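You operate a simulated robot arm through the tools that you are given. There is no shell and no other tool.

You are at the controls of a simulated two-armed robot. One attempt, no reset.

JOB
Find the red limit knob's stored limit and set it back.
Fine: two knobs were knocked, the other is for later; select the red one's channel, raise the white signal knob till its lamp first lights; the card is old; no STORE; signal 0, selector OFF.

The check looks at the end state, three seconds after you hand in, the way a careful person would. Anything else that was tipped, shoved, dropped, spilled or broken makes it a failure.

ROBOT AND FRAMES
Two 6-joint arms with two-finger grippers on one trunk that stands fixed in place. Base frame: the origin is at the foot of the trunk, x ahead of it, y to its left, z up. Lengths are in cm, angles in degrees, forces in N, time in s.
The left shoulder is at [7, 14.8, 130.5], the right one opposite. With the tool pointing down near the work surface each hand reaches from about 54 to 64 cm from the base axis, measured 20 degrees to its own side. Payload 2.69 kg a hand.
The TCP of each hand is the grasp point between the finger pads, 2 cm short of the fingertips. In the tool frame z runs along the fingers and y along their closing line. Largest opening 10 cm; the body of the gripper starts 6.3 cm behind the TCP.
Orientation is that of the tool frame in the base frame, as [roll, pitch, yaw] about the fixed x, y, z axes, in that order (R = Rz(yaw) Ry(pitch) Rx(roll)). With the fingers straight down and closing along the base's y, the tool's x points along the base's -x, its y along +y and its z along -z.

CONTROLS
- The arms move only by the tool jog_arm. It takes "left_motion", "right_motion" or both (then of equal length, played together; a hand with none holds still); each is text: rows parted by semicolons, each of 7 numbers parted by spaces: the turn, a rotation vector about the tool's x, y, z in degrees, then the shift along the tool's x, y, z in cm, then the opening, from 0 (shut) to 1 (fully open). In form: ax ay az x y z claw; .... A call has 1 to 20 rows; each row shifts and turns the commanded pose from where the row before left it, along the tool's axes as they then stand. A row lasts 0.2 s, in which the tool goes at most 5 cm and 8.6 degrees; a call with a longer step from one row to the next is refused whole, and so is a gripper value outside its range. Where a pose cannot be reached the arm comes as near as it can. A force on the tool above 40 N (or 10 N above the force at the start of the call, whichever is more), or a blocked arm, ends the call early, and 0.2 s more pass. The fingers move at their own pace (about 4.5 cm/s each) and stop on an object; they squeeze with about 40 N. The grip force told is the motor's: it shows also when the fingers shut on nothing. Time passes only in rows, and 0.2 s behind the last, so rows that do not move let the fingers close. It gives the time, the measured TCP pose, the force on the tool (base axes), the opening and the grip force at its end, in the units of the frame above (readings bear some noise), with the torque about the TCP (base axes, N m) and any sound that the robot's microphone picked up.
- Cameras (640 x 400 px; columns grow to the right, rows downward): "scene" is now at [12.6, -4.95, 153.94]; the picture's right is [-0.55, -0.83, -0.00], its down [-0.43, 0.28, -0.86] and it looks along [0.72, -0.47, -0.51] (base axes); focal length 370 px, centre (320, 200). "left" rides on the left gripper at [7, 1.8, -9.9] in its tool frame; the picture's right is [-0.26, 0.97, 0.00], its down [-0.75, -0.20, -0.63] and it looks along [-0.61, -0.16, 0.78] (tool axes); focal length 230 px, centre (320, 200). "right" rides on the right gripper at [7, -1.9, -9.9] in its tool frame; the picture's right is [0.26, 0.97, 0.00], its down [-0.75, 0.20, -0.63] and it looks along [-0.61, 0.16, 0.78] (tool axes); focal length 230 px, centre (320, 200). There is no depth. A picture from a camera that has moved, and an enlarged one, comes with that camera's place and axes in the base frame and with its lens.
- camera(camera): a new picture of that camera. The clock stands still meanwhile.
- slide_trunk(by): slides the trunk up (or, below 0, down) by that many cm; the arms and the scene camera ride with it, the base frame stays. It gives what a move gives, with no picture.
- pan_tilt(pan, tilt): turns the head with the scene camera to pan (to the left, within 86 degrees either way) and tilt (down, from -29 to 69), counted from straight ahead of the robot. It gives what a move gives.
- enlarge(camera, box): a new picture of the part [left, top, right, bottom] of that camera's present view, enlarged. The clock stands still meanwhile.
- finish_job(): hands the job in; it is judged then, once.

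Nothing tells you positions but the pictures and the camera data. Unless the task says otherwise, let go and move clear before handing in.

The tools are called after "Call:" as a command line: name --argument value ..., lists and objects as JSON in quotes. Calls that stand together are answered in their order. jog_arm: Moves the arms, as the interface text tells. Its arguments: {"type":"object","properties":{"left_motion":{"type":"string"},"right_motion":{"type":"string"}},"required":[]} The other tools are called the same way: slide_trunk (by) slides the trunk up or down; pan_tilt (pan, tilt) turns the head that bears the scene camera; camera (camera) takes a picture; enlarge (camera, box) takes an enlarged picture of a part of a camera's view; finish_job () hands the job in.

At the start:

```text
t: 0.0
left_eef_pos: [52.17, -7.79, 122.37]
left_tool_rot: [180.0, 0.0, -180.0]
left_wrist_force: [0.1, -1.1, -0.8]
left_moment: [0.02, 0.01, 0.02]
left_opening: 10.0
left_grip_force: 0.1
right_eef_pos: [26.16, -27.5, 130.85]
right_tool_rot: [180.0, -0.1, -180.0]
right_wrist_force: [0.1, -0.5, 0.8]
right_moment: [-0.01, 0.03, 0.01]
right_opening: 10.02
right_grip_force: 0.1
trunk travel left (down, up): [-86.3, 7.7]
head pan, tilt: [-33.4, 31.0]
```

scene: 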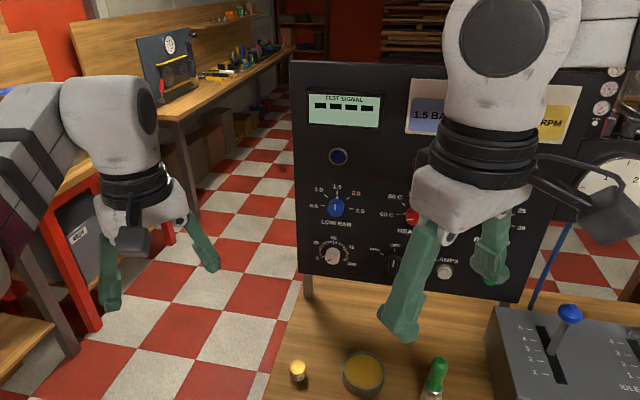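
right: 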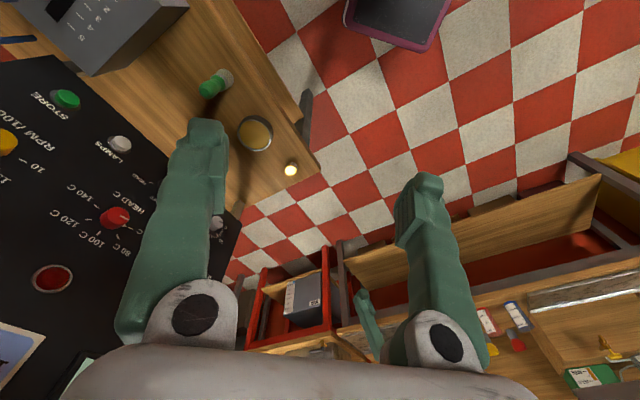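
left: 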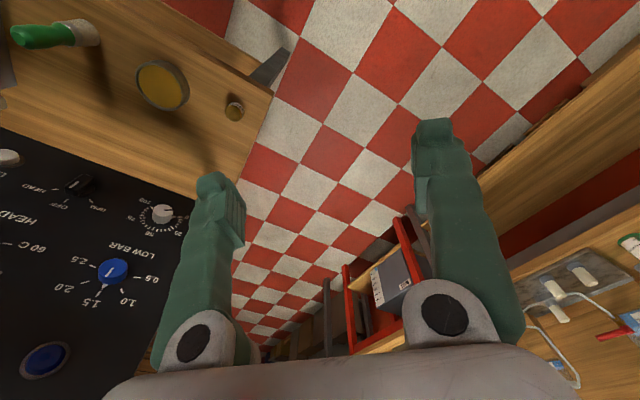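

I see an upright black panel ahead-right with blue, red and yellow limit knobs, a white signal knob, a selector and a LAMPS button. The arms block part of the view, so first I take a closer look.

Call:
enlarge --camera "scene" --box '[280, 60, 640, 300]'

Call:
enlarge --camera "right" --box '[0, 60, 260, 400]'

Call:
enlarge --camera "left" --box '[0, 120, 260, 400]'

```text
1.67 times, centred on (460, 180) of scene
camera zoom: at [12.6, -4.95, 153.94], right [-0.55, -0.83, 0.0], down [-0.43, 0.28, -0.86], along [0.72, -0.47, -0.51], focal length 617 px, centre (87, 233)
```

zoom: 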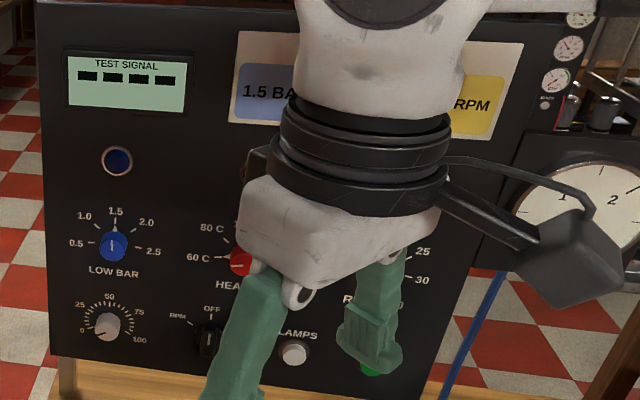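

```text
1.18 times, centred on (130, 230) of right
camera zoom: at [19.33, -29.37, 140.7], right [-0.26, 0.97, 0.0], down [0.75, 0.2, 0.63], along [0.61, 0.16, -0.78], focal length 271 px, centre (544, 165)
```

zoom: 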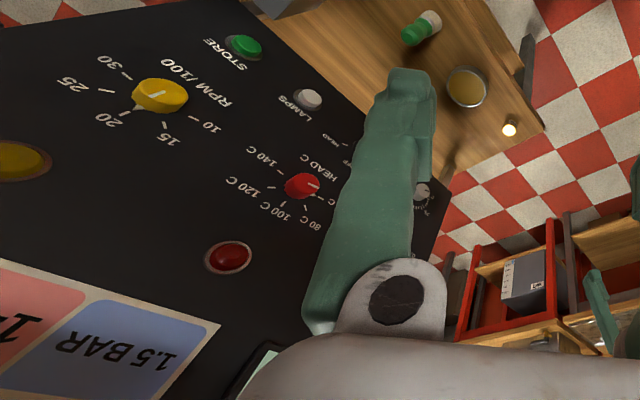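

```text
1.43 times, centred on (130, 260) of left
camera zoom: at [45.17, -5.86, 132.28], right [0.26, 0.97, 0.0], down [0.75, -0.2, 0.63], along [0.61, -0.16, -0.78], focal length 329 px, centre (591, 114)
```

zoom: 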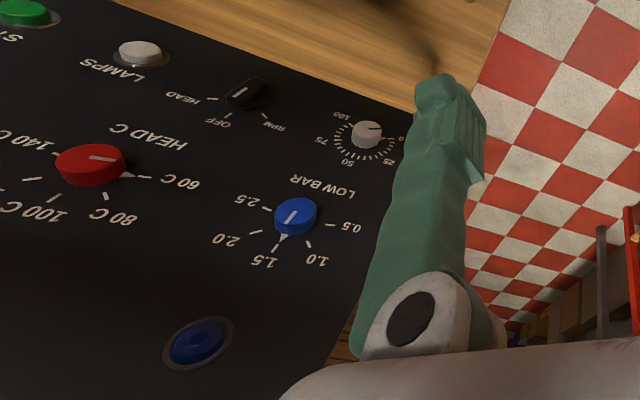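

The panel looks upright, facing the robot, with the blue knob near [66, -44, 112] and the red knob near [55, -55, 112]. Before moving the right arm out of the way, I look at its surroundings.

Call:
pan_tilt --pan -75 --tilt 40

Call:
camera --camera "scene"

```text
t: 1.1
left_eef_pos: [52.07, -7.73, 122.45]
left_tool_rot: [-179.9, -0.1, 179.9]
left_wrist_force: [0.4, 0.5, 0.9]
left_moment: [0.0, -0.02, 0.0]
left_opening: 10.01
left_grip_force: 0.1
right_eef_pos: [26.29, -27.47, 130.79]
right_tool_rot: [179.9, 0.0, 180.0]
right_wrist_force: [-0.1, 0.8, 0.2]
right_moment: [-0.02, 0.01, 0.02]
right_opening: 9.99
right_grip_force: 0.1
trunk travel left (down, up): [-86.3, 7.7]
head pan, tilt: [-75.0, 40.0]
```

```text
taken
camera scene: at [7.3, -8.2, 152.56], right [-0.97, -0.26, 0.0], down [-0.17, 0.62, -0.77], along [0.2, -0.74, -0.64], focal length 370 px, centre (320, 200)
```

scene: 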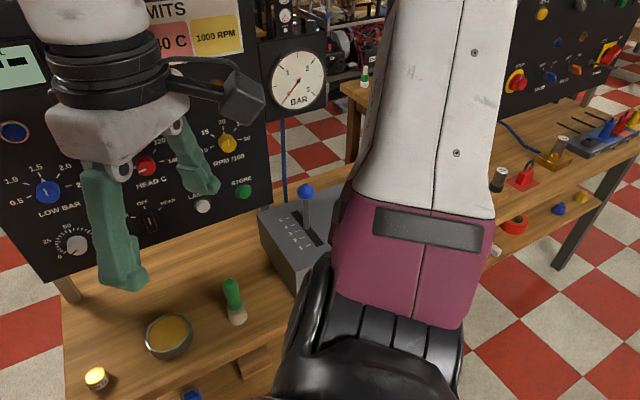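

The right arm is in front of the panel; the table below holds a bowl, a jar, a screwdriver and a lever box, all well below the hand. I'll yaw the right hand to face the panel and bring it forward with a wide margin (about 25 cm from the panel).

Call:
jog_arm --right_motion "0 0 7.67 0 0 0 1; 0 0 7.67 0 0 0 1; 0 0 7.67 0 0 0 1; 0 0 7.67 0 0 0 1; 0 0 7.67 0 0 0 1; 0 0 7.67 0 0 0 1; 0 0 0 -2.5 0.4 2 1; 0 0 0 -2.5 0.4 2 1; 0 0 0 -2.5 0.4 2 1; 0 0 0 -2.5 0.4 2 1"

Call:
camera --camera "scene"

Call:
camera --camera "right"

```text
t: 3.3
left_eef_pos: [52.2, -7.73, 122.46]
left_tool_rot: [-180.0, -0.1, -179.9]
left_wrist_force: [-0.1, -0.2, -0.1]
left_moment: [0.04, 0.02, -0.02]
left_opening: 9.99
left_grip_force: 0.1
right_eef_pos: [34.64, -33.4, 122.64]
right_tool_rot: [180.0, 0.0, 134.1]
right_wrist_force: [0.6, 1.4, -1.0]
right_moment: [0.0, -0.02, 0.03]
right_opening: 10.0
right_grip_force: 0.0
trunk travel left (down, up): [-86.3, 7.7]
head pan, tilt: [-75.0, 40.0]
```

```text
taken
camera scene: at [7.46, -8.23, 152.55], right [-0.97, -0.26, 0.0], down [-0.17, 0.62, -0.77], along [0.2, -0.74, -0.64], focal length 370 px, centre (320, 200)
```

scene: 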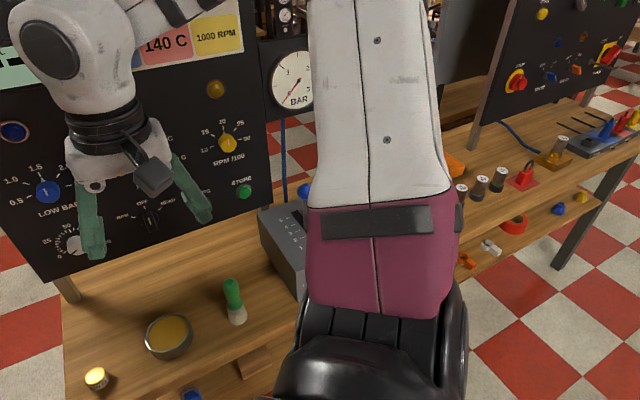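

```text
taken
camera right: at [28.47, -29.59, 132.62], right [0.52, 0.86, 0.0], down [0.67, -0.4, 0.63], along [0.54, -0.32, -0.78], focal length 230 px, centre (320, 200)
```

right: 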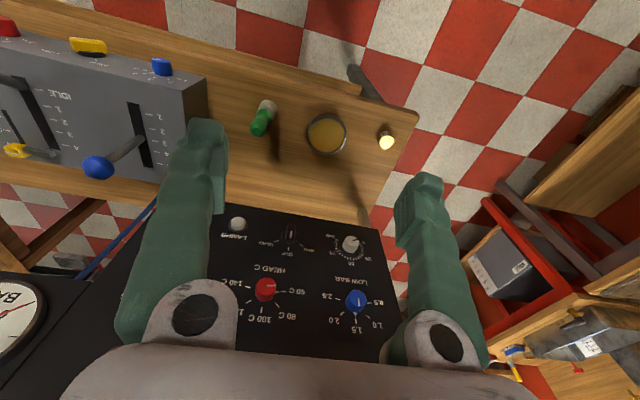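

The hand is now square to the panel direction. Next I move it a bit closer (about 20 cm off) and pitch it so the fingers point into the panel.

Call:
jog_arm --right_motion "0 0 0 -2.5 0 1 1; 0 0 0 -2.5 0 1 1; 0 0 0 -2.5 0 1 1; 0 -8.2 0 0 0 0 1; 0 -8.2 0 0 0 0 1; 0 -8.2 0 0 0 0 1; 0 -8.2 0 0 0 0 1; 0 -8.2 0 0 0 0 1; 0 -8.2 0 0 0 0 1; 0 -8.2 0 0 0 0 1; 0 -8.2 0 0 0 0 1; 0 -8.2 0 0 0 0 1; 0 -8.2 0 0 0 0 1; 0 -8 0 0 0 0 1"

Call:
camera --camera "scene"

Call:
camera --camera "right"

```text
t: 6.3
left_eef_pos: [52.07, -7.75, 122.38]
left_tool_rot: [180.0, -0.1, -180.0]
left_wrist_force: [0.4, -0.1, 0.4]
left_moment: [-0.01, 0.02, 0.03]
left_opening: 9.99
left_grip_force: 0.0
right_eef_pos: [36.47, -48.84, 126.02]
right_tool_rot: [178.1, 86.0, 132.1]
right_wrist_force: [-0.8, -0.4, 0.2]
right_moment: [0.02, -0.01, -0.04]
right_opening: 10.01
right_grip_force: 0.1
right hand out of reach, approached as far as the arm can: row 7, 8, 9, 10, 11, 12, 13, 14
trunk travel left (down, up): [-86.3, 7.7]
head pan, tilt: [-75.0, 40.0]
```

```text
taken
camera scene: at [7.32, -8.18, 152.56], right [-0.97, -0.26, 0.0], down [-0.17, 0.62, -0.77], along [0.2, -0.74, -0.64], focal length 370 px, centre (320, 200)
```

scene: 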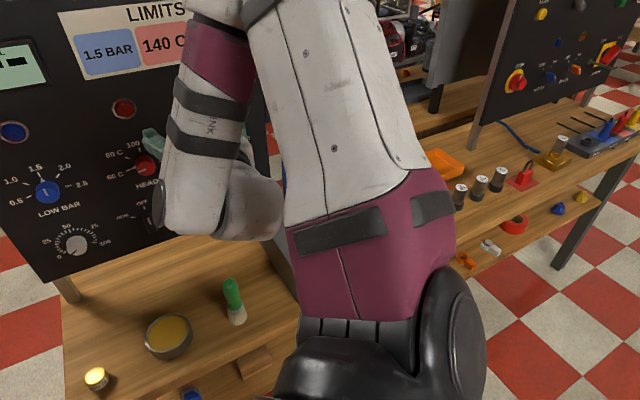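

```text
taken
camera right: at [27.86, -42.62, 119.59], right [0.68, 0.69, -0.26], down [-0.26, 0.55, 0.79], along [0.68, -0.47, 0.55], focal length 230 px, centre (320, 200)
```

right: 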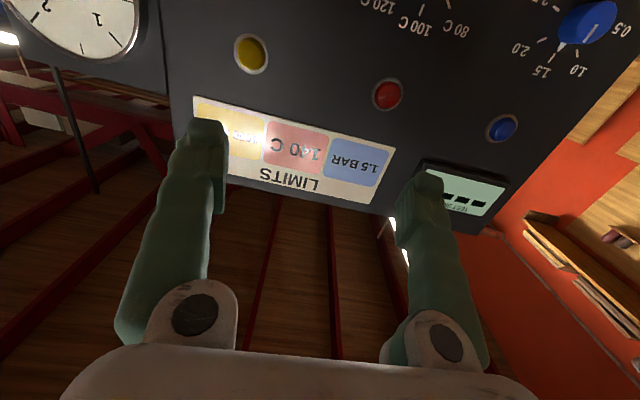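

The hand is turned to the panel but the arm was too folded to hold the asked pose; it sits near [36.5, -48.8, 126]. I look at the panel from the head camera to map it better.

Call:
pan_tilt --pan -42 --tilt 31

Call:
camera --camera "scene"

Call:
camera --camera "left"

```text
t: 7.3
left_eef_pos: [52.06, -7.81, 122.45]
left_tool_rot: [180.0, 0.0, -180.0]
left_wrist_force: [-0.2, 0.3, -1.2]
left_moment: [-0.02, 0.02, 0.03]
left_opening: 10.0
left_grip_force: 0.0
right_eef_pos: [36.21, -48.72, 125.89]
right_tool_rot: [179.1, 85.9, 133.1]
right_wrist_force: [0.4, 0.1, -0.1]
right_moment: [-0.02, 0.02, 0.01]
right_opening: 9.98
right_grip_force: 0.0
trunk travel left (down, up): [-86.3, 7.7]
head pan, tilt: [-42.0, 31.0]
```

```text
taken
camera scene: at [11.76, -6.02, 153.94], right [-0.67, -0.74, 0.0], down [-0.38, 0.35, -0.86], along [0.64, -0.57, -0.52], focal length 370 px, centre (320, 200)
```

scene: 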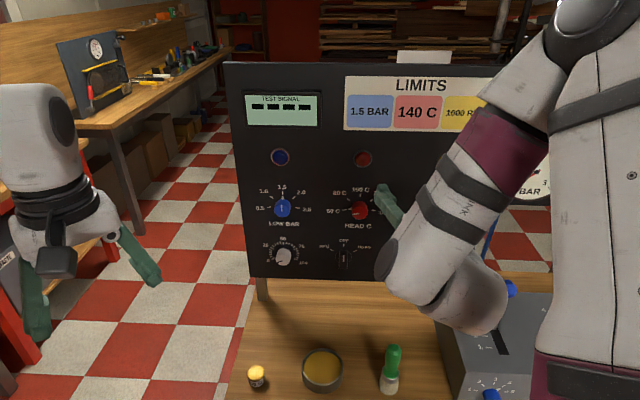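

```text
taken
camera left: at [45.16, -5.86, 132.28], right [0.26, 0.97, 0.0], down [0.75, -0.2, 0.63], along [0.61, -0.16, -0.78], focal length 230 px, centre (320, 200)
```

left: 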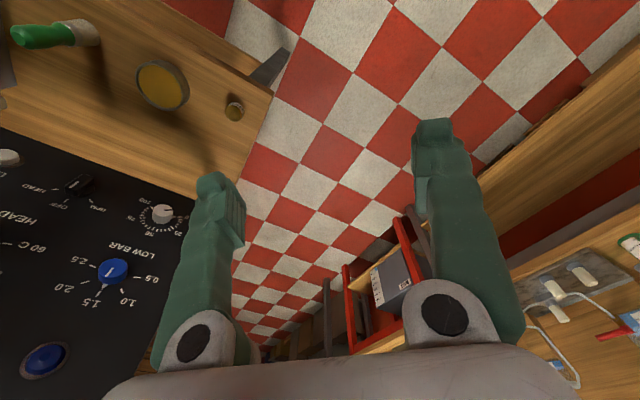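

The panel is now seen nearly head-on. I enlarge the dials and markings.

Call:
enlarge --camera "scene" --box '[235, 135, 395, 275]'

Call:
enlarge --camera "left" --box '[0, 140, 190, 390]'

Call:
enlarge --camera "right" --box '[220, 0, 640, 260]'

```text
2.86 times, centred on (315, 205) of scene
camera zoom: at [11.76, -6.02, 153.94], right [-0.67, -0.74, 0.0], down [-0.38, 0.35, -0.86], along [0.64, -0.57, -0.52], focal length 1058 px, centre (334, 186)
```

zoom: 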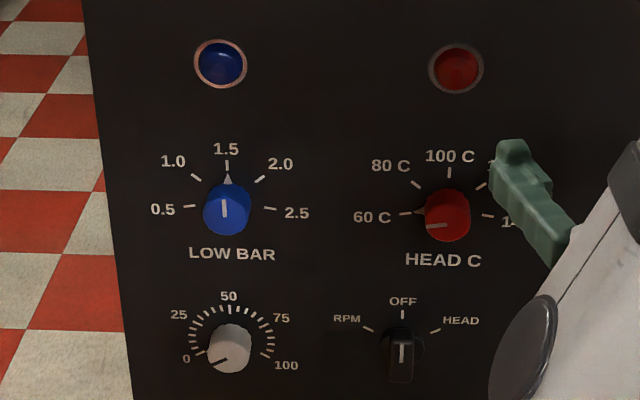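

```text
1.60 times, centred on (95, 265) of left
camera zoom: at [45.16, -5.86, 132.28], right [0.26, 0.97, 0.0], down [0.75, -0.2, 0.63], along [0.61, -0.16, -0.78], focal length 368 px, centre (680, 96)
```

zoom: 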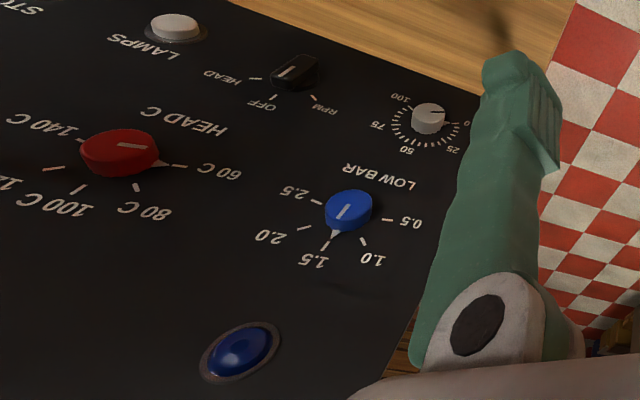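

```text
1.52 times, centred on (430, 130) of right
camera zoom: at [27.82, -42.62, 119.59], right [0.68, 0.69, -0.26], down [-0.26, 0.55, 0.79], along [0.69, -0.47, 0.55], focal length 351 px, centre (152, 307)
```

zoom: 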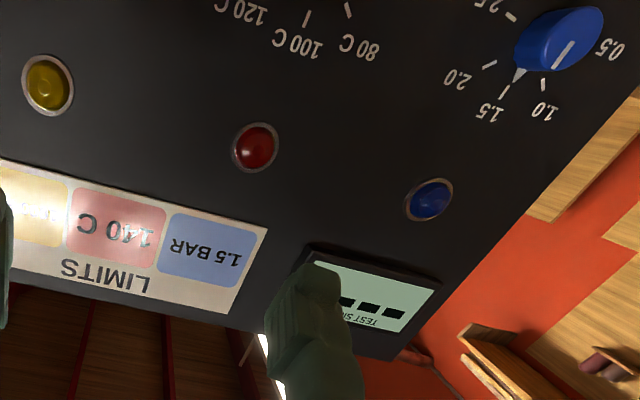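

I mapped the panel as a vertical plane facing 45°: red knob centre ≈ [56, -57.3, 111.5], selector (RPM / OFF / HEAD at ±60°) ≈ [58.1, -55.1, 98.4], signal knob ≈ [67.9, -45.4, 98.5], ticks on red every 50° for 20 °C. I now make a small forward move to see how the arm answers.

Call:
jog_arm --right_motion "0 0 0 0 0 2.5 0.6; 0 0 0 0 0 2.5 0.6"

```text
t: 7.9
left_eef_pos: [52.28, -7.74, 122.41]
left_tool_rot: [180.0, -0.1, -179.9]
left_wrist_force: [0.7, -0.4, 0.0]
left_moment: [0.01, 0.04, 0.02]
left_opening: 9.99
left_grip_force: 0.1
right_eef_pos: [40.34, -52.36, 125.46]
right_tool_rot: [-179.7, 85.7, 134.4]
right_wrist_force: [0.4, -0.8, 0.3]
right_moment: [-0.01, -0.01, -0.03]
right_opening: 6.01
right_grip_force: 0.0
trunk travel left (down, up): [-86.3, 7.7]
head pan, tilt: [-42.0, 31.0]
```

The hand moved as expected from its measured pose. I level it, shift it left in front of the selector column, and lower the trunk about 14 cm.

Call:
jog_arm --right_motion "0 -4.3 0 0 0 0 0.6; 0 0 0 0 2.5 0 0.6; 0 0 0 0 2.5 0 0.6; 0 0 0 0 2.5 0 0.6; 0 0 0 0 2.5 0 0.6; 0 0 0 0 0 0 0.6"

Call:
slide_trunk --by -14

Call:
camera --camera "scene"

Call:
camera --camera "right"

Call:
camera --camera "left"

```text
t: 9.3
left_eef_pos: [52.18, -7.68, 122.55]
left_tool_rot: [-179.9, -0.1, 179.9]
left_wrist_force: [-0.8, 0.5, 0.8]
left_moment: [-0.03, -0.01, 0.0]
left_opening: 10.0
left_grip_force: 0.1
right_eef_pos: [41.8, -50.81, 129.32]
right_tool_rot: [179.5, 85.9, 133.4]
right_wrist_force: [0.0, -0.9, 0.4]
right_moment: [0.01, -0.01, 0.02]
right_opening: 6.02
right_grip_force: 0.0
right hand out of reach, approached as far as the arm can: row 1, 2, 3, 4, 5
trunk travel left (down, up): [-86.3, 7.7]
head pan, tilt: [-42.0, 31.0]
```

```text
t: 10.9
left_eef_pos: [52.13, -7.7, 108.4]
left_tool_rot: [180.0, 0.0, -179.9]
left_wrist_force: [-0.1, -0.5, -1.0]
left_moment: [-0.01, -0.01, 0.0]
left_opening: 10.0
left_grip_force: 0.1
right_eef_pos: [41.93, -50.96, 115.33]
right_tool_rot: [179.1, 85.9, 133.0]
right_wrist_force: [0.2, -0.7, 0.6]
right_moment: [0.02, 0.01, 0.02]
right_opening: 5.99
right_grip_force: 0.0
trunk travel left (down, up): [-72.3, 21.7]
head pan, tilt: [-42.0, 31.0]
```

```text
taken
camera scene: at [11.77, -6.01, 139.94], right [-0.67, -0.74, 0.0], down [-0.38, 0.34, -0.86], along [0.64, -0.57, -0.52], focal length 370 px, centre (320, 200)
```

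scene: 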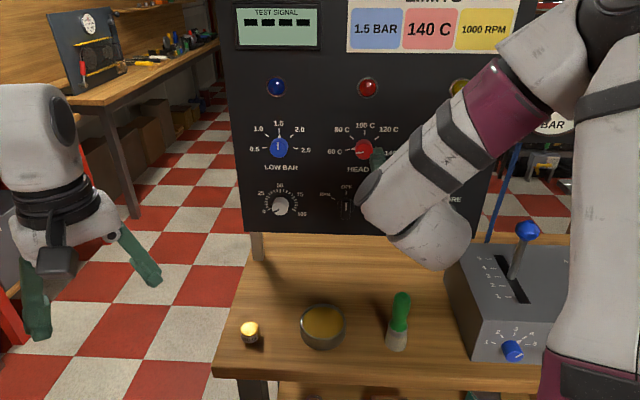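

```text
taken
camera right: at [33.38, -44.6, 109.05], right [0.68, 0.68, -0.26], down [-0.25, 0.55, 0.79], along [0.68, -0.48, 0.55], focal length 230 px, centre (320, 200)
```

right: 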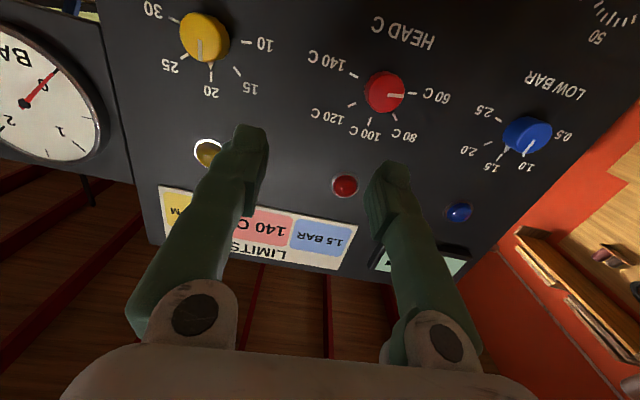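

```text
taken
camera left: at [45.16, -5.85, 118.29], right [0.26, 0.97, 0.0], down [0.75, -0.2, 0.63], along [0.61, -0.16, -0.78], focal length 230 px, centre (320, 200)
```

left: 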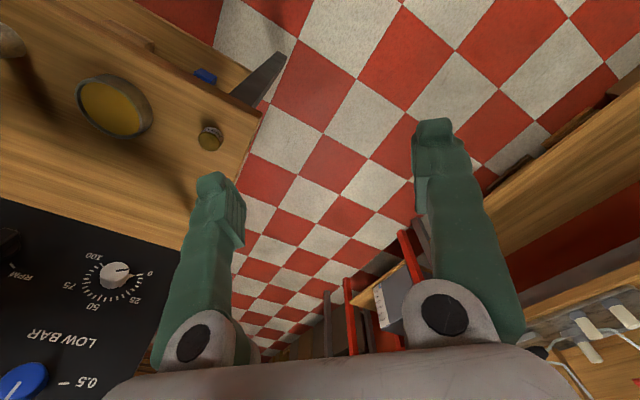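

The hand is at about [41.9, -51, 115.3] and still feels cramped (elbow folded). I bring it nearer the panel (staying clear of the knobs) and test the level pose there.

Call:
jog_arm --right_motion "0 0 0 0 0 2.5 0.6; 0 0 0 0 0 2.5 0.6; 0 -4 0 0 0 0 0.6; 0 0 0 0 0 0 0.6"

```text
t: 11.9
left_eef_pos: [52.1, -7.87, 108.41]
left_tool_rot: [-180.0, 0.0, -180.0]
left_wrist_force: [0.3, -0.9, 0.3]
left_moment: [0.01, 0.02, 0.03]
left_opening: 9.98
left_grip_force: 0.1
right_eef_pos: [44.59, -55.08, 115.42]
right_tool_rot: [167.9, 89.9, 121.9]
right_wrist_force: [0.1, -0.9, 0.3]
right_moment: [0.01, 0.0, -0.01]
right_opening: 6.01
right_grip_force: 0.0
right hand out of reach, approached as far as the arm can: row 2, 3
trunk travel left (down, up): [-72.3, 21.7]
head pan, tilt: [-42.0, 31.0]
```

The hand is now level and about 9.6 cm off the panel plane, at U≈7. I try stepping down and left toward the selector to find what the arm can reach.

Call:
jog_arm --right_motion "0 0 0 2 0 0 0.6; 0 0 0 2 0 0 0.6; 0 0 0 2 0 0 0.6; 0 0 0 2 0 0 0.6; 0 0 0 0 0 0 0.6"

Call:
camera --camera "scene"

```text
t: 13.1
left_eef_pos: [52.14, -7.64, 108.45]
left_tool_rot: [-180.0, 0.0, -180.0]
left_wrist_force: [0.4, 0.2, -0.2]
left_moment: [0.01, -0.02, -0.01]
left_opening: 10.02
left_grip_force: 0.0
right_eef_pos: [44.17, -55.25, 114.64]
right_tool_rot: [172.1, 89.6, 126.0]
right_wrist_force: [0.5, -0.8, 0.1]
right_moment: [-0.02, 0.0, -0.03]
right_opening: 6.0
right_grip_force: 0.0
right hand out of reach, approached as far as the arm can: row 1, 2, 3, 4
trunk travel left (down, up): [-72.3, 21.7]
head pan, tilt: [-42.0, 31.0]
```

```text
taken
camera scene: at [11.78, -6.01, 139.94], right [-0.67, -0.74, 0.0], down [-0.38, 0.34, -0.86], along [0.64, -0.57, -0.52], focal length 370 px, centre (320, 200)
```

scene: 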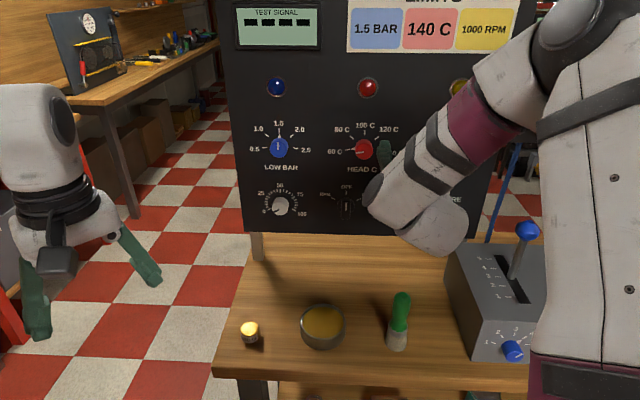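

Straight down is blocked by the wrist limit with this arm shape, but the trunk itself can carry the hand down to knob height. First I raise the left hand and shift it left so it stays clear of the table corner, and try sliding the right hand left.

Call:
jog_arm --left_motion "0 0 0 0 1.5 -3 1; 0 0 0 0 1.5 -3 1; 0 0 0 0 1.5 -3 1; 0 0 0 0 1.5 -3 1; 0 0 0 0 0 -3 1; 0 0 0 0 0 0 1" --right_motion "0 0 0 0 0 0 0.6; 0 0 0 0 1 0 0.6; 0 0 0 0 1 0 0.6; 0 0 0 0 1 0 0.6; 0 0 0 0 1 0 0.6; 0 0 0 0 0 0 0.6"

```text
t: 14.5
left_eef_pos: [51.47, -1.64, 120.25]
left_tool_rot: [-179.9, 0.2, 180.0]
left_wrist_force: [0.3, 0.9, 0.3]
left_moment: [-0.02, -0.03, -0.01]
left_opening: 10.01
left_grip_force: 0.1
left hand out of reach, approached as far as the arm can: row 4, 5
right_eef_pos: [44.41, -54.22, 116.05]
right_tool_rot: [167.5, 89.8, 121.4]
right_wrist_force: [0.1, -0.4, 0.4]
right_moment: [0.0, 0.0, -0.01]
right_opening: 6.0
right_grip_force: 0.1
right hand out of reach, approached as far as the arm can: row 2, 3, 4, 5
trunk travel left (down, up): [-72.3, 21.7]
head pan, tilt: [-42.0, 31.0]
```

Leftward needs the hand higher relative to the shoulder, so I lift the right hand within the arm's range, then lower the trunk to compensate.

Call:
jog_arm --right_motion "0 0 0 -2 0 0 0.6; 0 0 0 -2 0 0 0.6; 0 0 0 -2 0 0 0.6; 0 0 0 -2 0 0 0.6; 0 0 0 -2 0 0 0.6; 0 0 0 0 1.5 0 0.6; 0 0 0 0 1.5 0 0.6; 0 0 0 0 1.5 0 0.6; 0 0 0 0 1.5 0 0.6; 0 0 0 0 0 0 0.6"

Call:
camera --camera "scene"

```text
t: 16.7
left_eef_pos: [51.64, -1.71, 120.3]
left_tool_rot: [-179.9, 0.3, 180.0]
left_wrist_force: [0.0, 0.0, 0.3]
left_moment: [0.03, -0.01, 0.05]
left_opening: 9.98
left_grip_force: 0.1
right_eef_pos: [46.39, -51.73, 125.6]
right_tool_rot: [163.0, 89.9, 116.8]
right_wrist_force: [0.9, -0.6, 0.2]
right_moment: [0.02, -0.02, 0.0]
right_opening: 6.0
right_grip_force: 0.1
right hand out of reach, approached as far as the arm can: row 2, 3, 5, 7, 8, 9
trunk travel left (down, up): [-72.3, 21.7]
head pan, tilt: [-42.0, 31.0]
```

```text
taken
camera scene: at [11.79, -6.01, 139.94], right [-0.67, -0.74, 0.0], down [-0.38, 0.34, -0.86], along [0.64, -0.57, -0.52], focal length 370 px, centre (320, 200)
```

scene: 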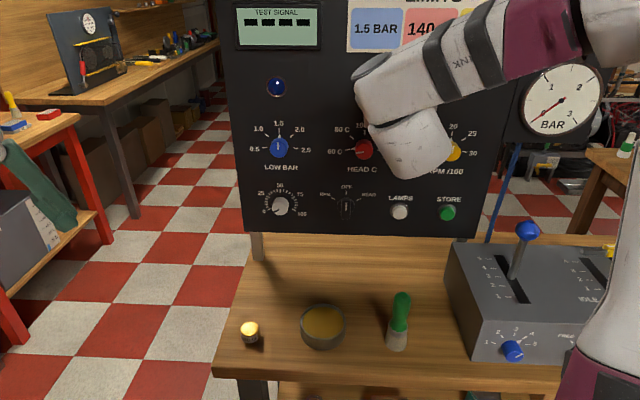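

The forearm now comes in from the right with the hand level at [46.4, -51.7, 125.6]. I move it nearer the panel (fingertips still ~3 cm in front of the knob faces), which unfolds the arm, then try left again.

Call:
jog_arm --right_motion "0 0 0 0 0 1.5 0.6; 0 0 0 0 0 1.5 0.6; 0 0 0 0 1.5 0 0.6; 0 0 0 0 1.5 0 0.6; 0 0 0 0 1.5 0 0.6; 0 0 0 0 0 0 0.6"

Call:
camera --camera "right"

```text
t: 18.1
left_eef_pos: [51.5, -1.53, 120.19]
left_tool_rot: [-179.9, 0.2, -180.0]
left_wrist_force: [0.2, 0.2, -0.3]
left_moment: [0.01, 0.03, 0.02]
left_opening: 10.0
left_grip_force: 0.1
right_eef_pos: [47.88, -53.72, 126.31]
right_tool_rot: [168.0, 89.8, 122.2]
right_wrist_force: [-0.2, 0.8, 0.3]
right_moment: [-0.02, -0.02, -0.01]
right_opening: 5.95
right_grip_force: 0.0
right hand out of reach, approached as far as the arm can: row 2, 3, 4, 5
trunk travel left (down, up): [-72.3, 21.7]
head pan, tilt: [-42.0, 31.0]
```

```text
taken
camera right: at [39.59, -47.83, 119.26], right [0.69, 0.67, -0.26], down [-0.29, 0.59, 0.75], along [0.66, -0.45, 0.61], focal length 230 px, centre (320, 200)
```

right: 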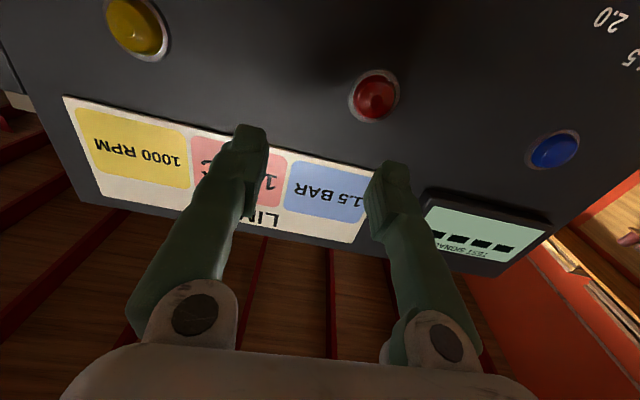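

The hand is at [47.9, -53.7, 126.3] just below the lamp row, still refusing to move left. I test whether a wrist yaw limit is the cause by turning the hand a little left and sliding.

Call:
jog_arm --right_motion "-8 0 0 0 0 0 0.6; -8 0 0 0 0 0 0.6; 0 0 0 0 2 0 0.6; 0 0 0 0 2 0 0.6; 0 0 0 0 0 0 0.6"

```text
t: 19.3
left_eef_pos: [51.42, -1.97, 120.2]
left_tool_rot: [179.9, 0.3, 179.8]
left_wrist_force: [0.5, 0.5, -0.2]
left_moment: [0.04, 0.02, -0.01]
left_opening: 9.98
left_grip_force: 0.0
right_eef_pos: [50.21, -49.17, 124.57]
right_tool_rot: [123.7, 89.7, 93.7]
right_wrist_force: [0.1, -0.9, 0.0]
right_moment: [-0.01, 0.02, 0.01]
right_opening: 6.01
right_grip_force: 0.1
right hand out of reach, approached as far as the arm can: row 1, 2, 4
trunk travel left (down, up): [-72.3, 21.7]
head pan, tilt: [-42.0, 31.0]
```

The hand now points at azimuth −30° at [50.2, -49.2, 124.6]. I keep probing by sliding further left, parallel to the panel and well in front of it.

Call:
jog_arm --right_motion "0 0 0 0 1.5 0.7 0.6; 0 0 0 0 1.5 0.7 0.6; 0 0 0 0 1.5 0.7 0.6; 0 0 0 0 1.5 0 0.6; 0 0 0 0 0 0 0.6"

Call:
camera --camera "scene"

```text
t: 20.5
left_eef_pos: [51.38, -1.66, 120.18]
left_tool_rot: [-180.0, 0.2, -179.9]
left_wrist_force: [1.2, 0.2, -0.3]
left_moment: [-0.02, 0.02, 0.0]
left_opening: 10.02
left_grip_force: 0.0
right_eef_pos: [50.06, -48.21, 125.24]
right_tool_rot: [143.9, 89.7, 114.0]
right_wrist_force: [-0.4, -0.2, -0.8]
right_moment: [0.0, 0.01, 0.02]
right_opening: 5.98
right_grip_force: 0.0
right hand out of reach, approached as far as the arm can: row 1, 2, 3, 4
trunk travel left (down, up): [-72.3, 21.7]
head pan, tilt: [-42.0, 31.0]
```

```text
taken
camera scene: at [11.75, -6.04, 139.94], right [-0.67, -0.74, 0.0], down [-0.38, 0.34, -0.86], along [0.64, -0.57, -0.52], focal length 370 px, centre (320, 200)
```

scene: 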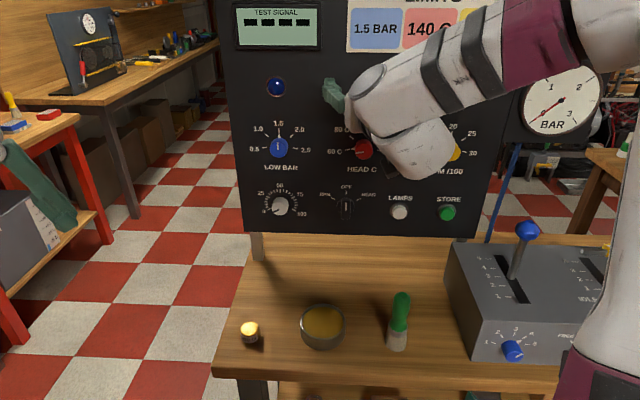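

Still held back near [50, -48, 125]. I test whether the tool-roll joint is the limiting one by rolling the hand about its own axis and then sliding left.

Call:
jog_arm --right_motion "0 0 8 0 0 0 0.6; 0 0 8 0 0 0 0.6; 0 0 8 0 0 0 0.6; 0 0 8 0 0 0 0.6; 0 0 0 0 0 0 0.6"

```text
t: 21.7
left_eef_pos: [51.53, -1.66, 120.16]
left_tool_rot: [-179.9, 0.2, -179.9]
left_wrist_force: [0.2, 0.6, 0.4]
left_moment: [0.01, -0.02, 0.01]
left_opening: 9.99
left_grip_force: 0.1
right_eef_pos: [50.16, -48.18, 125.15]
right_tool_rot: [90.3, 57.8, 60.3]
right_wrist_force: [0.7, 0.5, 0.3]
right_moment: [0.01, -0.03, 0.01]
right_opening: 6.01
right_grip_force: 0.0
trunk travel left (down, up): [-72.3, 21.7]
head pan, tilt: [-42.0, 31.0]
```

The roll is free. Now I try sliding left with the hand rolled.

Call:
jog_arm --right_motion "0 0 0 0.8 1.27 0 0.6; 0 0 0 0.8 1.27 0 0.6; 0 0 0 0.8 1.27 0 0.6; 0 0 0 0 0 0 0.6"

```text
t: 22.7
left_eef_pos: [51.48, -1.56, 120.28]
left_tool_rot: [-179.8, 0.2, 179.9]
left_wrist_force: [-0.5, -0.2, 0.1]
left_moment: [0.0, -0.02, 0.0]
left_opening: 10.01
left_grip_force: 0.0
right_eef_pos: [49.13, -46.64, 125.8]
right_tool_rot: [90.4, 57.9, 60.3]
right_wrist_force: [0.6, -0.6, 0.1]
right_moment: [0.0, 0.02, 0.03]
right_opening: 6.0
right_grip_force: 0.0
right hand out of reach, approached as far as the arm can: row 1, 2, 3
trunk travel left (down, up): [-72.3, 21.7]
head pan, tilt: [-42.0, 31.0]
```

The hand slides along some joint limit. To understand the arm's build I look at both arms with the head camera.

Call:
pan_tilt --pan 35 --tilt 45

Call:
camera --camera "scene"

Call:
pan_tilt --pan -60 --tilt 15

Call:
camera --camera "scene"

```text
t: 24.2
left_eef_pos: [51.47, -1.5, 120.26]
left_tool_rot: [-179.9, 0.2, -180.0]
left_wrist_force: [-0.5, 0.3, -0.2]
left_moment: [0.01, 0.0, -0.01]
left_opening: 9.99
left_grip_force: 0.1
right_eef_pos: [49.13, -46.84, 125.9]
right_tool_rot: [90.4, 57.9, 60.2]
right_wrist_force: [-0.6, 0.5, -0.4]
right_moment: [-0.01, -0.01, 0.0]
right_opening: 6.0
right_grip_force: 0.1
trunk travel left (down, up): [-72.3, 21.7]
head pan, tilt: [35.0, 45.0]
```

```text
taken
camera scene: at [11.76, 4.67, 137.84], right [0.57, -0.82, 0.0], down [-0.58, -0.41, -0.71], along [0.58, 0.41, -0.71], focal length 370 px, centre (320, 200)
```

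scene: 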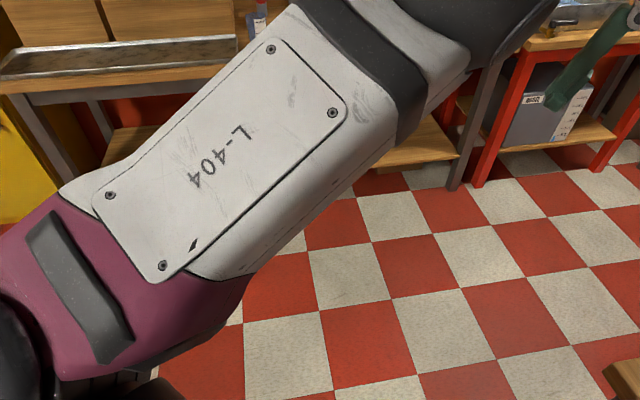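

```text
t: 25.9
left_eef_pos: [51.52, -1.63, 120.2]
left_tool_rot: [-179.9, 0.3, -179.9]
left_wrist_force: [0.3, 0.5, -1.6]
left_moment: [-0.01, 0.02, -0.02]
left_opening: 9.98
left_grip_force: 0.1
right_eef_pos: [49.17, -46.72, 125.89]
right_tool_rot: [90.2, 57.8, 60.4]
right_wrist_force: [-0.6, 0.3, 0.1]
right_moment: [0.01, 0.04, -0.04]
right_opening: 5.98
right_grip_force: 0.1
trunk travel left (down, up): [-72.3, 21.7]
head pan, tilt: [-60.0, 15.0]
```

```text
taken
camera scene: at [9.77, -8.08, 142.51], right [-0.87, -0.5, 0.0], down [-0.13, 0.22, -0.97], along [0.48, -0.84, -0.26], focal length 370 px, centre (320, 200)
```

scene: 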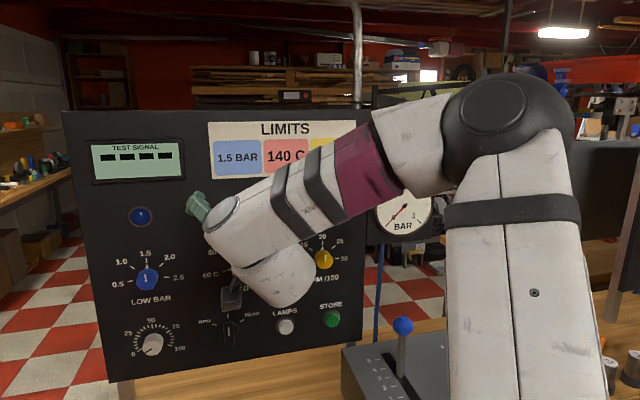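

The arm is like an offset-wrist arm with its elbow raised to the right. I will go back to a fingers-down pose here, lower it into a more stretched arm shape, and then pitch up again from there.

Call:
jog_arm --right_motion "0 0 -8 0 0 0 0.6; 0 0 -8 0 0 0 0.6; 0 0 -8 0 0 0 0.6; 0 0 -8 0 0 0 0.6; 0 8.2 0 0 0 0 0.6; 0 8.2 0 0 0 0 0.6; 0 8.2 0 0 0 0 0.6; 0 8.2 0 0 0 0 0.6; 0 8.2 0 0 0 0 0.6; 0 8.2 0 0 0 0 0.6; 0 8.2 0 0 0 0 0.6; 0 8.2 0 0 0 0 0.6; 0 8.2 0 0 0 0 0.6; 0 8.2 0 0 0 0 0.6; 0 8 0 0 0 0 0.6; 0 0 0 0 0 0 0.6"

Call:
camera --camera "scene"

```text
t: 29.3
left_eef_pos: [51.56, -1.56, 120.28]
left_tool_rot: [-179.9, 0.2, -180.0]
left_wrist_force: [-1.1, 0.2, -0.3]
left_moment: [0.01, -0.01, 0.01]
left_opening: 10.0
left_grip_force: 0.1
right_eef_pos: [39.59, -42.73, 120.83]
right_tool_rot: [180.0, -0.1, 149.7]
right_wrist_force: [0.4, 0.5, -1.7]
right_moment: [-0.01, 0.01, -0.02]
right_opening: 5.99
right_grip_force: 0.1
right hand out of reach, approached as far as the arm can: row 11, 12, 13, 14, 15
trunk travel left (down, up): [-72.3, 21.7]
head pan, tilt: [-60.0, 15.0]
```

```text
taken
camera scene: at [9.76, -8.06, 142.52], right [-0.87, -0.5, 0.0], down [-0.13, 0.22, -0.97], along [0.48, -0.84, -0.26], focal length 370 px, centre (320, 200)
```

scene: 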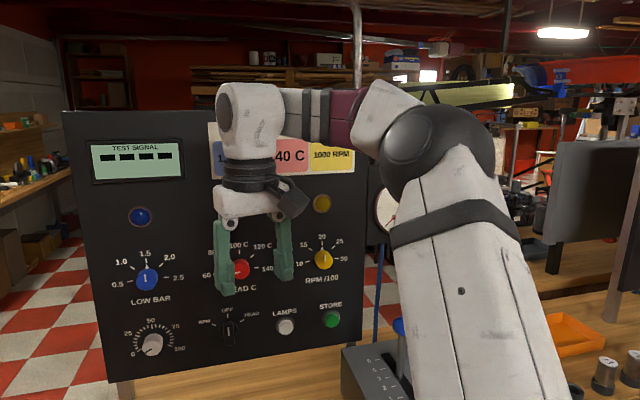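

The arm's reach in this posture is oddly limited, while the left arm (the mirror) sits in a forward-elbow posture that reaches farther. I move the left arm aside and walk the right hand, fingers down, to its natural zone around [50, -20, 110] to change posture.

Call:
jog_arm --left_motion "0 0 0 0 2 0 1; 0 0 0 0 2 0 1; 0 0 0 0 2 0 1; 0 0 0 0 2 0 1; 0 0 0 0 2 0 1; 0 0 0 0 2 0 1; 0 0 0 0 0 0 1; 0 0 0 0 0 0 1; 0 0 0 0 0 0 1; 0 0 0 0 0 0 1; 0 0 0 0 0 0 1" --right_motion "0 0 0 0 0 1 0.6; 0 0 0 0.2 2.4 1 0.6; 0 0 0 0.2 2.4 1 0.6; 0 0 0 0.2 2.4 1 0.6; 0 0 0 0.2 2.4 1 0.6; 0 0 0 0.2 2.4 1 0.6; 0 0 0 0.2 2.4 1 0.6; 0 0 0 0.2 2.4 1 0.6; 0 0 0 0.2 2.4 1 0.6; 0 0 0 0.2 2.4 1 0.6; 0 0 0 0 0 0 0.6"

Call:
camera --camera "scene"

```text
t: 31.7
left_eef_pos: [51.87, -0.87, 120.47]
left_tool_rot: [-179.9, 0.7, 179.9]
left_wrist_force: [0.7, 0.0, 0.8]
left_moment: [-0.02, 0.02, -0.02]
left_opening: 9.99
left_grip_force: 0.1
left hand out of reach, approached as far as the arm can: row 1, 2, 3, 4, 5, 6
right_eef_pos: [35.92, -31.91, 109.1]
right_tool_rot: [179.8, -0.1, 149.9]
right_wrist_force: [0.4, 0.9, 0.2]
right_moment: [0.04, -0.02, -0.01]
right_opening: 6.02
right_grip_force: 0.2
right hand out of reach, approached as far as the arm can: row 2, 3, 4, 5, 6, 7, 8, 9, 10
trunk travel left (down, up): [-72.3, 21.7]
head pan, tilt: [-60.0, 15.0]
```

```text
taken
camera scene: at [9.76, -8.07, 142.52], right [-0.87, -0.5, 0.0], down [-0.13, 0.22, -0.97], along [0.48, -0.84, -0.26], focal length 370 px, centre (320, 200)
```

scene: 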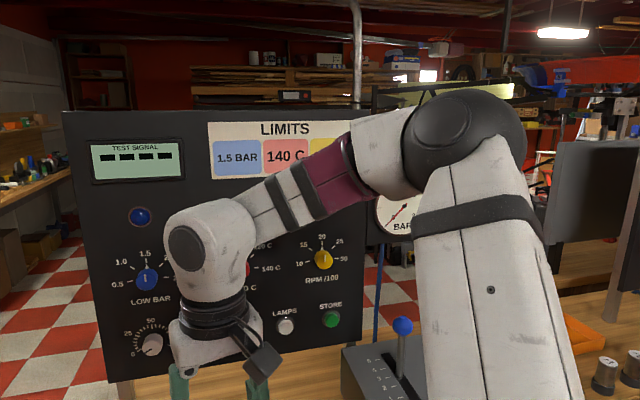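

Both arms seem to sit at limits, in opposite senses. I look at the left arm's shape to understand the mirror posture.

Call:
pan_tilt --pan 25 --tilt 12

Call:
camera --camera "scene"

Call:
pan_tilt --pan -5 --tilt 40

Call:
camera --camera "scene"

```text
t: 33.3
left_eef_pos: [51.86, -0.85, 120.48]
left_tool_rot: [-179.8, 0.6, 179.9]
left_wrist_force: [-0.1, 0.2, 0.0]
left_moment: [-0.02, 0.01, -0.01]
left_opening: 10.03
left_grip_force: 0.0
right_eef_pos: [35.83, -31.89, 109.3]
right_tool_rot: [179.8, -0.1, 149.8]
right_wrist_force: [-0.4, -0.5, -0.1]
right_moment: [-0.01, 0.02, -0.02]
right_opening: 6.0
right_grip_force: 0.1
trunk travel left (down, up): [-72.3, 21.7]
head pan, tilt: [25.0, 12.0]
```

```text
taken
camera scene: at [13.55, 3.95, 143.01], right [0.42, -0.91, 0.0], down [-0.19, -0.09, -0.98], along [0.89, 0.41, -0.21], focal length 370 px, centre (320, 200)
```

scene: 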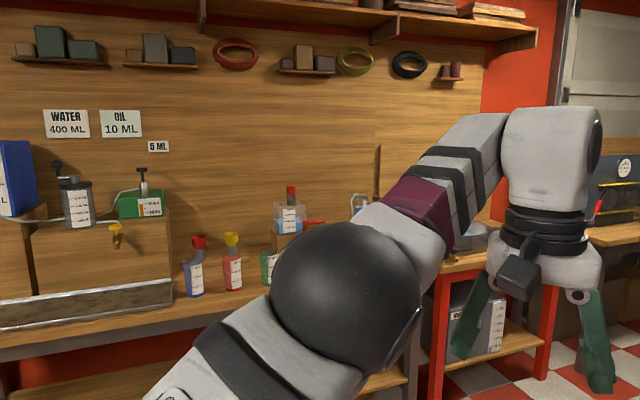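

```text
t: 34.3
left_eef_pos: [51.89, -0.84, 120.37]
left_tool_rot: [-179.9, 0.7, 179.9]
left_wrist_force: [-0.5, -0.1, -0.2]
left_moment: [0.03, 0.01, -0.03]
left_opening: 10.01
left_grip_force: 0.0
right_eef_pos: [35.8, -31.86, 109.18]
right_tool_rot: [179.8, -0.2, 149.9]
right_wrist_force: [0.5, -0.6, 0.2]
right_moment: [0.01, -0.01, 0.01]
right_opening: 6.02
right_grip_force: 0.0
trunk travel left (down, up): [-72.3, 21.7]
head pan, tilt: [-5.0, 40.0]
```

```text
taken
camera scene: at [13.56, -0.71, 138.57], right [-0.09, -1.0, 0.0], down [-0.64, 0.06, -0.77], along [0.76, -0.07, -0.64], focal length 370 px, centre (320, 200)
```

scene: 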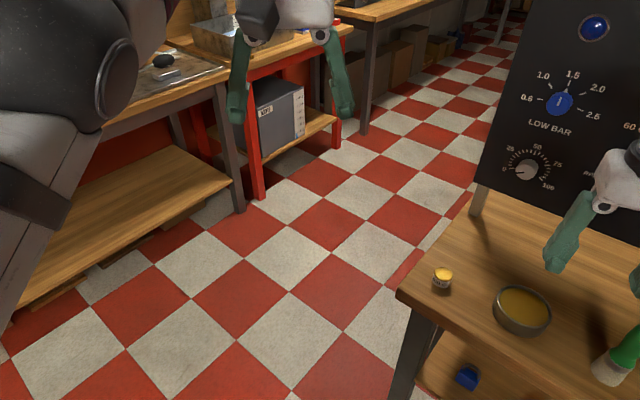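

Raising the trunk puts the hand lower relative to the shoulder, where the stated fingers-down workspace (54–64 cm out) lies. I raise it 18 cm and then guide the hand forward-left and down, well above the table items.

Call:
slide_trunk --by 18

Call:
jog_arm --right_motion "0 0 0 0 1.5 2 0.6; 0 0 0 0 1.5 2 0.6; 0 0 0 0 1.5 2 0.6; 0 0 0 -1 1.5 2 0.6; 0 0 0 -1 1.5 2 0.6; 0 0 0 -1 1.5 2 0.6; 0 0 0 -1 1.5 2 0.6; 0 0 0 0 0 0 0.6"

Call:
pan_tilt --pan -45 --tilt 40

Call:
camera --camera "scene"

```text
t: 36.3
left_eef_pos: [51.82, -0.77, 138.47]
left_tool_rot: [-179.9, 0.6, 179.9]
left_wrist_force: [-0.2, -0.3, -0.9]
left_moment: [0.0, 0.02, 0.02]
left_opening: 9.99
left_grip_force: 0.1
right_eef_pos: [35.87, -31.82, 127.2]
right_tool_rot: [179.8, -0.1, 149.9]
right_wrist_force: [0.4, -0.2, -0.6]
right_moment: [0.01, -0.01, 0.0]
right_opening: 6.01
right_grip_force: 0.0
trunk travel left (down, up): [-90.3, 3.7]
head pan, tilt: [-5.0, 40.0]
```

```text
t: 38.1
left_eef_pos: [51.92, -0.73, 138.52]
left_tool_rot: [-179.8, 0.6, 179.9]
left_wrist_force: [0.3, 0.3, -0.7]
left_moment: [-0.02, 0.0, -0.01]
left_opening: 10.01
left_grip_force: 0.0
right_eef_pos: [35.11, -33.7, 115.89]
right_tool_rot: [179.8, -0.2, 149.9]
right_wrist_force: [-0.2, -0.3, 0.7]
right_moment: [0.05, 0.03, 0.0]
right_opening: 5.99
right_grip_force: 0.0
right hand out of reach, approached as far as the arm can: row 1, 2, 3, 4, 5, 6, 7
trunk travel left (down, up): [-90.3, 3.7]
head pan, tilt: [-5.0, 40.0]
```

```text
t: 39.1
left_eef_pos: [51.95, -0.89, 138.42]
left_tool_rot: [-179.8, 0.6, 179.9]
left_wrist_force: [-0.5, 0.3, -0.3]
left_moment: [-0.01, 0.0, 0.01]
left_opening: 9.99
left_grip_force: 0.1
right_eef_pos: [35.12, -33.67, 116.01]
right_tool_rot: [179.7, -0.1, 149.8]
right_wrist_force: [-0.2, -0.1, 0.1]
right_moment: [0.01, -0.01, 0.04]
right_opening: 5.98
right_grip_force: 0.1
trunk travel left (down, up): [-90.3, 3.7]
head pan, tilt: [-45.0, 40.0]
```

```text
taken
camera scene: at [11.11, -5.99, 156.56], right [-0.71, -0.71, 0.0], down [-0.46, 0.45, -0.77], along [0.54, -0.54, -0.64], focal length 370 px, centre (320, 200)
```

scene: 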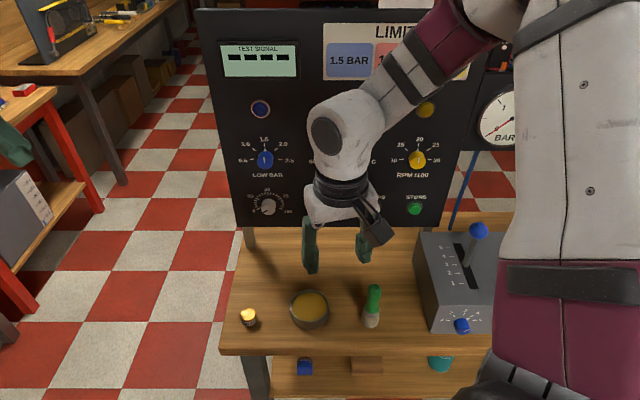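

The right arm seems locked in an "elbow-high" posture with its shoulder joint at a stop (elbow always ~25 cm out to the right). To switch it to an elbow-low posture I'll swing the hand out to the right, then down, then back in; the hand stays well above the lever box and table items.

Call:
slide_trunk --by 3.5

Call:
jog_arm --right_motion "0 0 -7.5 0 0 0 0.6; 0 0 -7.5 0 0 0 0.6; 0 0 -7.5 0 0 0 0.6; 0 0 -7.5 0 0 0 0.6; 0 0 0 0 -2 0 0.6; 0 0 0 0 -2 0 0.6; 0 0 0 0 -2 0 0.6; 0 0 0 0 -2 0 0.6; 0 0 0 0 -2 0 0.6; 0 0 0 0 -2 0 0.6; 0 0 0 0 0 0 0.6"

Call:
pan_tilt --pan -70 --tilt 30

Call:
camera --camera "scene"

```text
t: 39.9
left_eef_pos: [51.87, -0.8, 141.96]
left_tool_rot: [-179.9, 0.6, 180.0]
left_wrist_force: [0.5, 0.4, 0.1]
left_moment: [0.03, 0.02, -0.02]
left_opening: 10.0
left_grip_force: 0.1
right_eef_pos: [35.11, -33.64, 119.44]
right_tool_rot: [179.6, -0.1, 149.9]
right_wrist_force: [0.2, 0.1, 1.5]
right_moment: [-0.02, -0.01, 0.04]
right_opening: 6.01
right_grip_force: 0.1
trunk travel left (down, up): [-93.8, 0.2]
head pan, tilt: [-45.0, 40.0]
```

```text
t: 42.3
left_eef_pos: [52.03, -0.59, 141.99]
left_tool_rot: [-179.8, 0.5, 179.9]
left_wrist_force: [-0.2, 0.6, -0.3]
left_moment: [-0.04, -0.01, 0.02]
left_opening: 10.0
left_grip_force: 0.0
right_eef_pos: [32.52, -43.67, 119.86]
right_tool_rot: [179.9, 0.0, 179.9]
right_wrist_force: [0.2, -0.6, -0.3]
right_moment: [-0.05, 0.0, 0.01]
right_opening: 5.99
right_grip_force: 0.0
right hand out of reach, approached as far as the arm can: row 4, 5, 6, 7, 8, 10
trunk travel left (down, up): [-93.8, 0.2]
head pan, tilt: [-45.0, 40.0]
```

```text
t: 43.2
left_eef_pos: [51.8, -0.69, 141.96]
left_tool_rot: [-179.9, 0.6, 179.9]
left_wrist_force: [0.9, 0.0, 0.4]
left_moment: [-0.02, -0.04, 0.04]
left_opening: 10.01
left_grip_force: 0.0
right_eef_pos: [32.36, -43.78, 119.87]
right_tool_rot: [179.8, -0.1, 179.9]
right_wrist_force: [-0.6, -1.1, -0.2]
right_moment: [0.01, 0.0, 0.02]
right_opening: 6.02
right_grip_force: 0.1
trunk travel left (down, up): [-93.8, 0.2]
head pan, tilt: [-70.0, 30.0]
```

```text
taken
camera scene: at [8.15, -8.46, 161.6], right [-0.94, -0.34, 0.0], down [-0.17, 0.47, -0.87], along [0.3, -0.81, -0.5], focal length 370 px, centre (320, 200)
```

scene: 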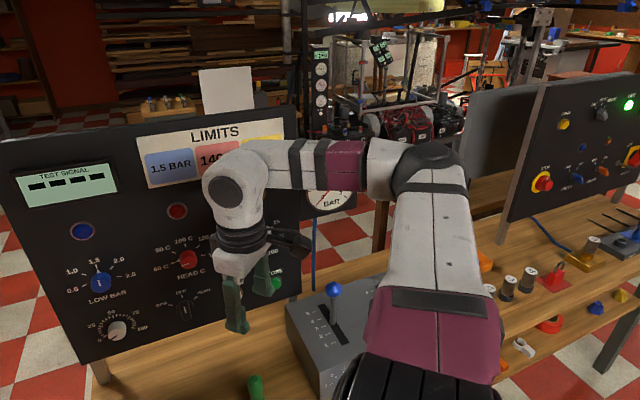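

The elbow is now nearly straight out to the right (E ≈ [10, -49, 144]). I now pitch the hand up to horizontal (pointing straight ahead) while lowering the wrist, so the elbow passes to the low side; all clear of the green bottle (top ≈ 99).

Call:
jog_arm --right_motion "0 -8.2 0 -2.53 0 2.09 0.6; 0 -8.2 0 -2.24 0 2.05 0.6; 0 -8.2 0 -1.94 0 1.97 0.6; 0 -8.2 0 -1.67 0 1.84 0.6; 0 -8.2 0 -1.42 0 1.68 0.6; 0 -8.2 0 -1.2 0 1.48 0.6; 0 -8.2 0 -1 0 1.26 0.6; 0 -8.2 0 -0.83 0 1 0.6; 0 0 0 0 0 0 0.6"

Call:
camera --camera "scene"

```text
t: 45.2
left_eef_pos: [51.98, -0.83, 141.89]
left_tool_rot: [-179.9, 0.7, 179.9]
left_wrist_force: [0.5, -0.6, 0.3]
left_moment: [-0.01, -0.02, -0.01]
left_opening: 9.98
left_grip_force: 0.1
right_eef_pos: [48.84, -43.23, 113.08]
right_tool_rot: [179.5, 65.8, 179.2]
right_wrist_force: [-0.9, 0.8, 0.1]
right_moment: [-0.04, 0.01, 0.01]
right_opening: 6.01
right_grip_force: 0.1
trunk travel left (down, up): [-93.8, 0.2]
head pan, tilt: [-70.0, 30.0]
```

```text
taken
camera scene: at [8.18, -8.48, 161.6], right [-0.94, -0.34, 0.0], down [-0.17, 0.47, -0.87], along [0.3, -0.81, -0.5], focal length 370 px, centre (320, 200)
```

scene: 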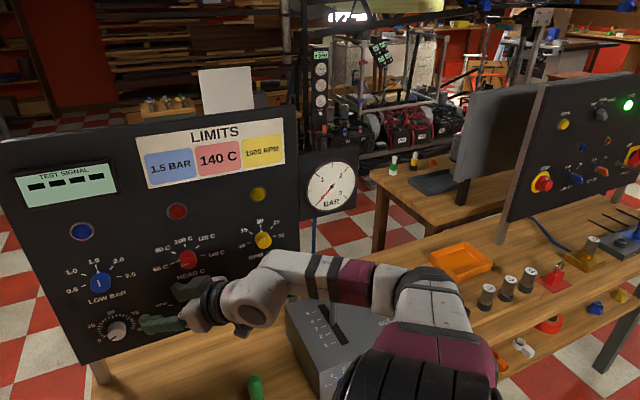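

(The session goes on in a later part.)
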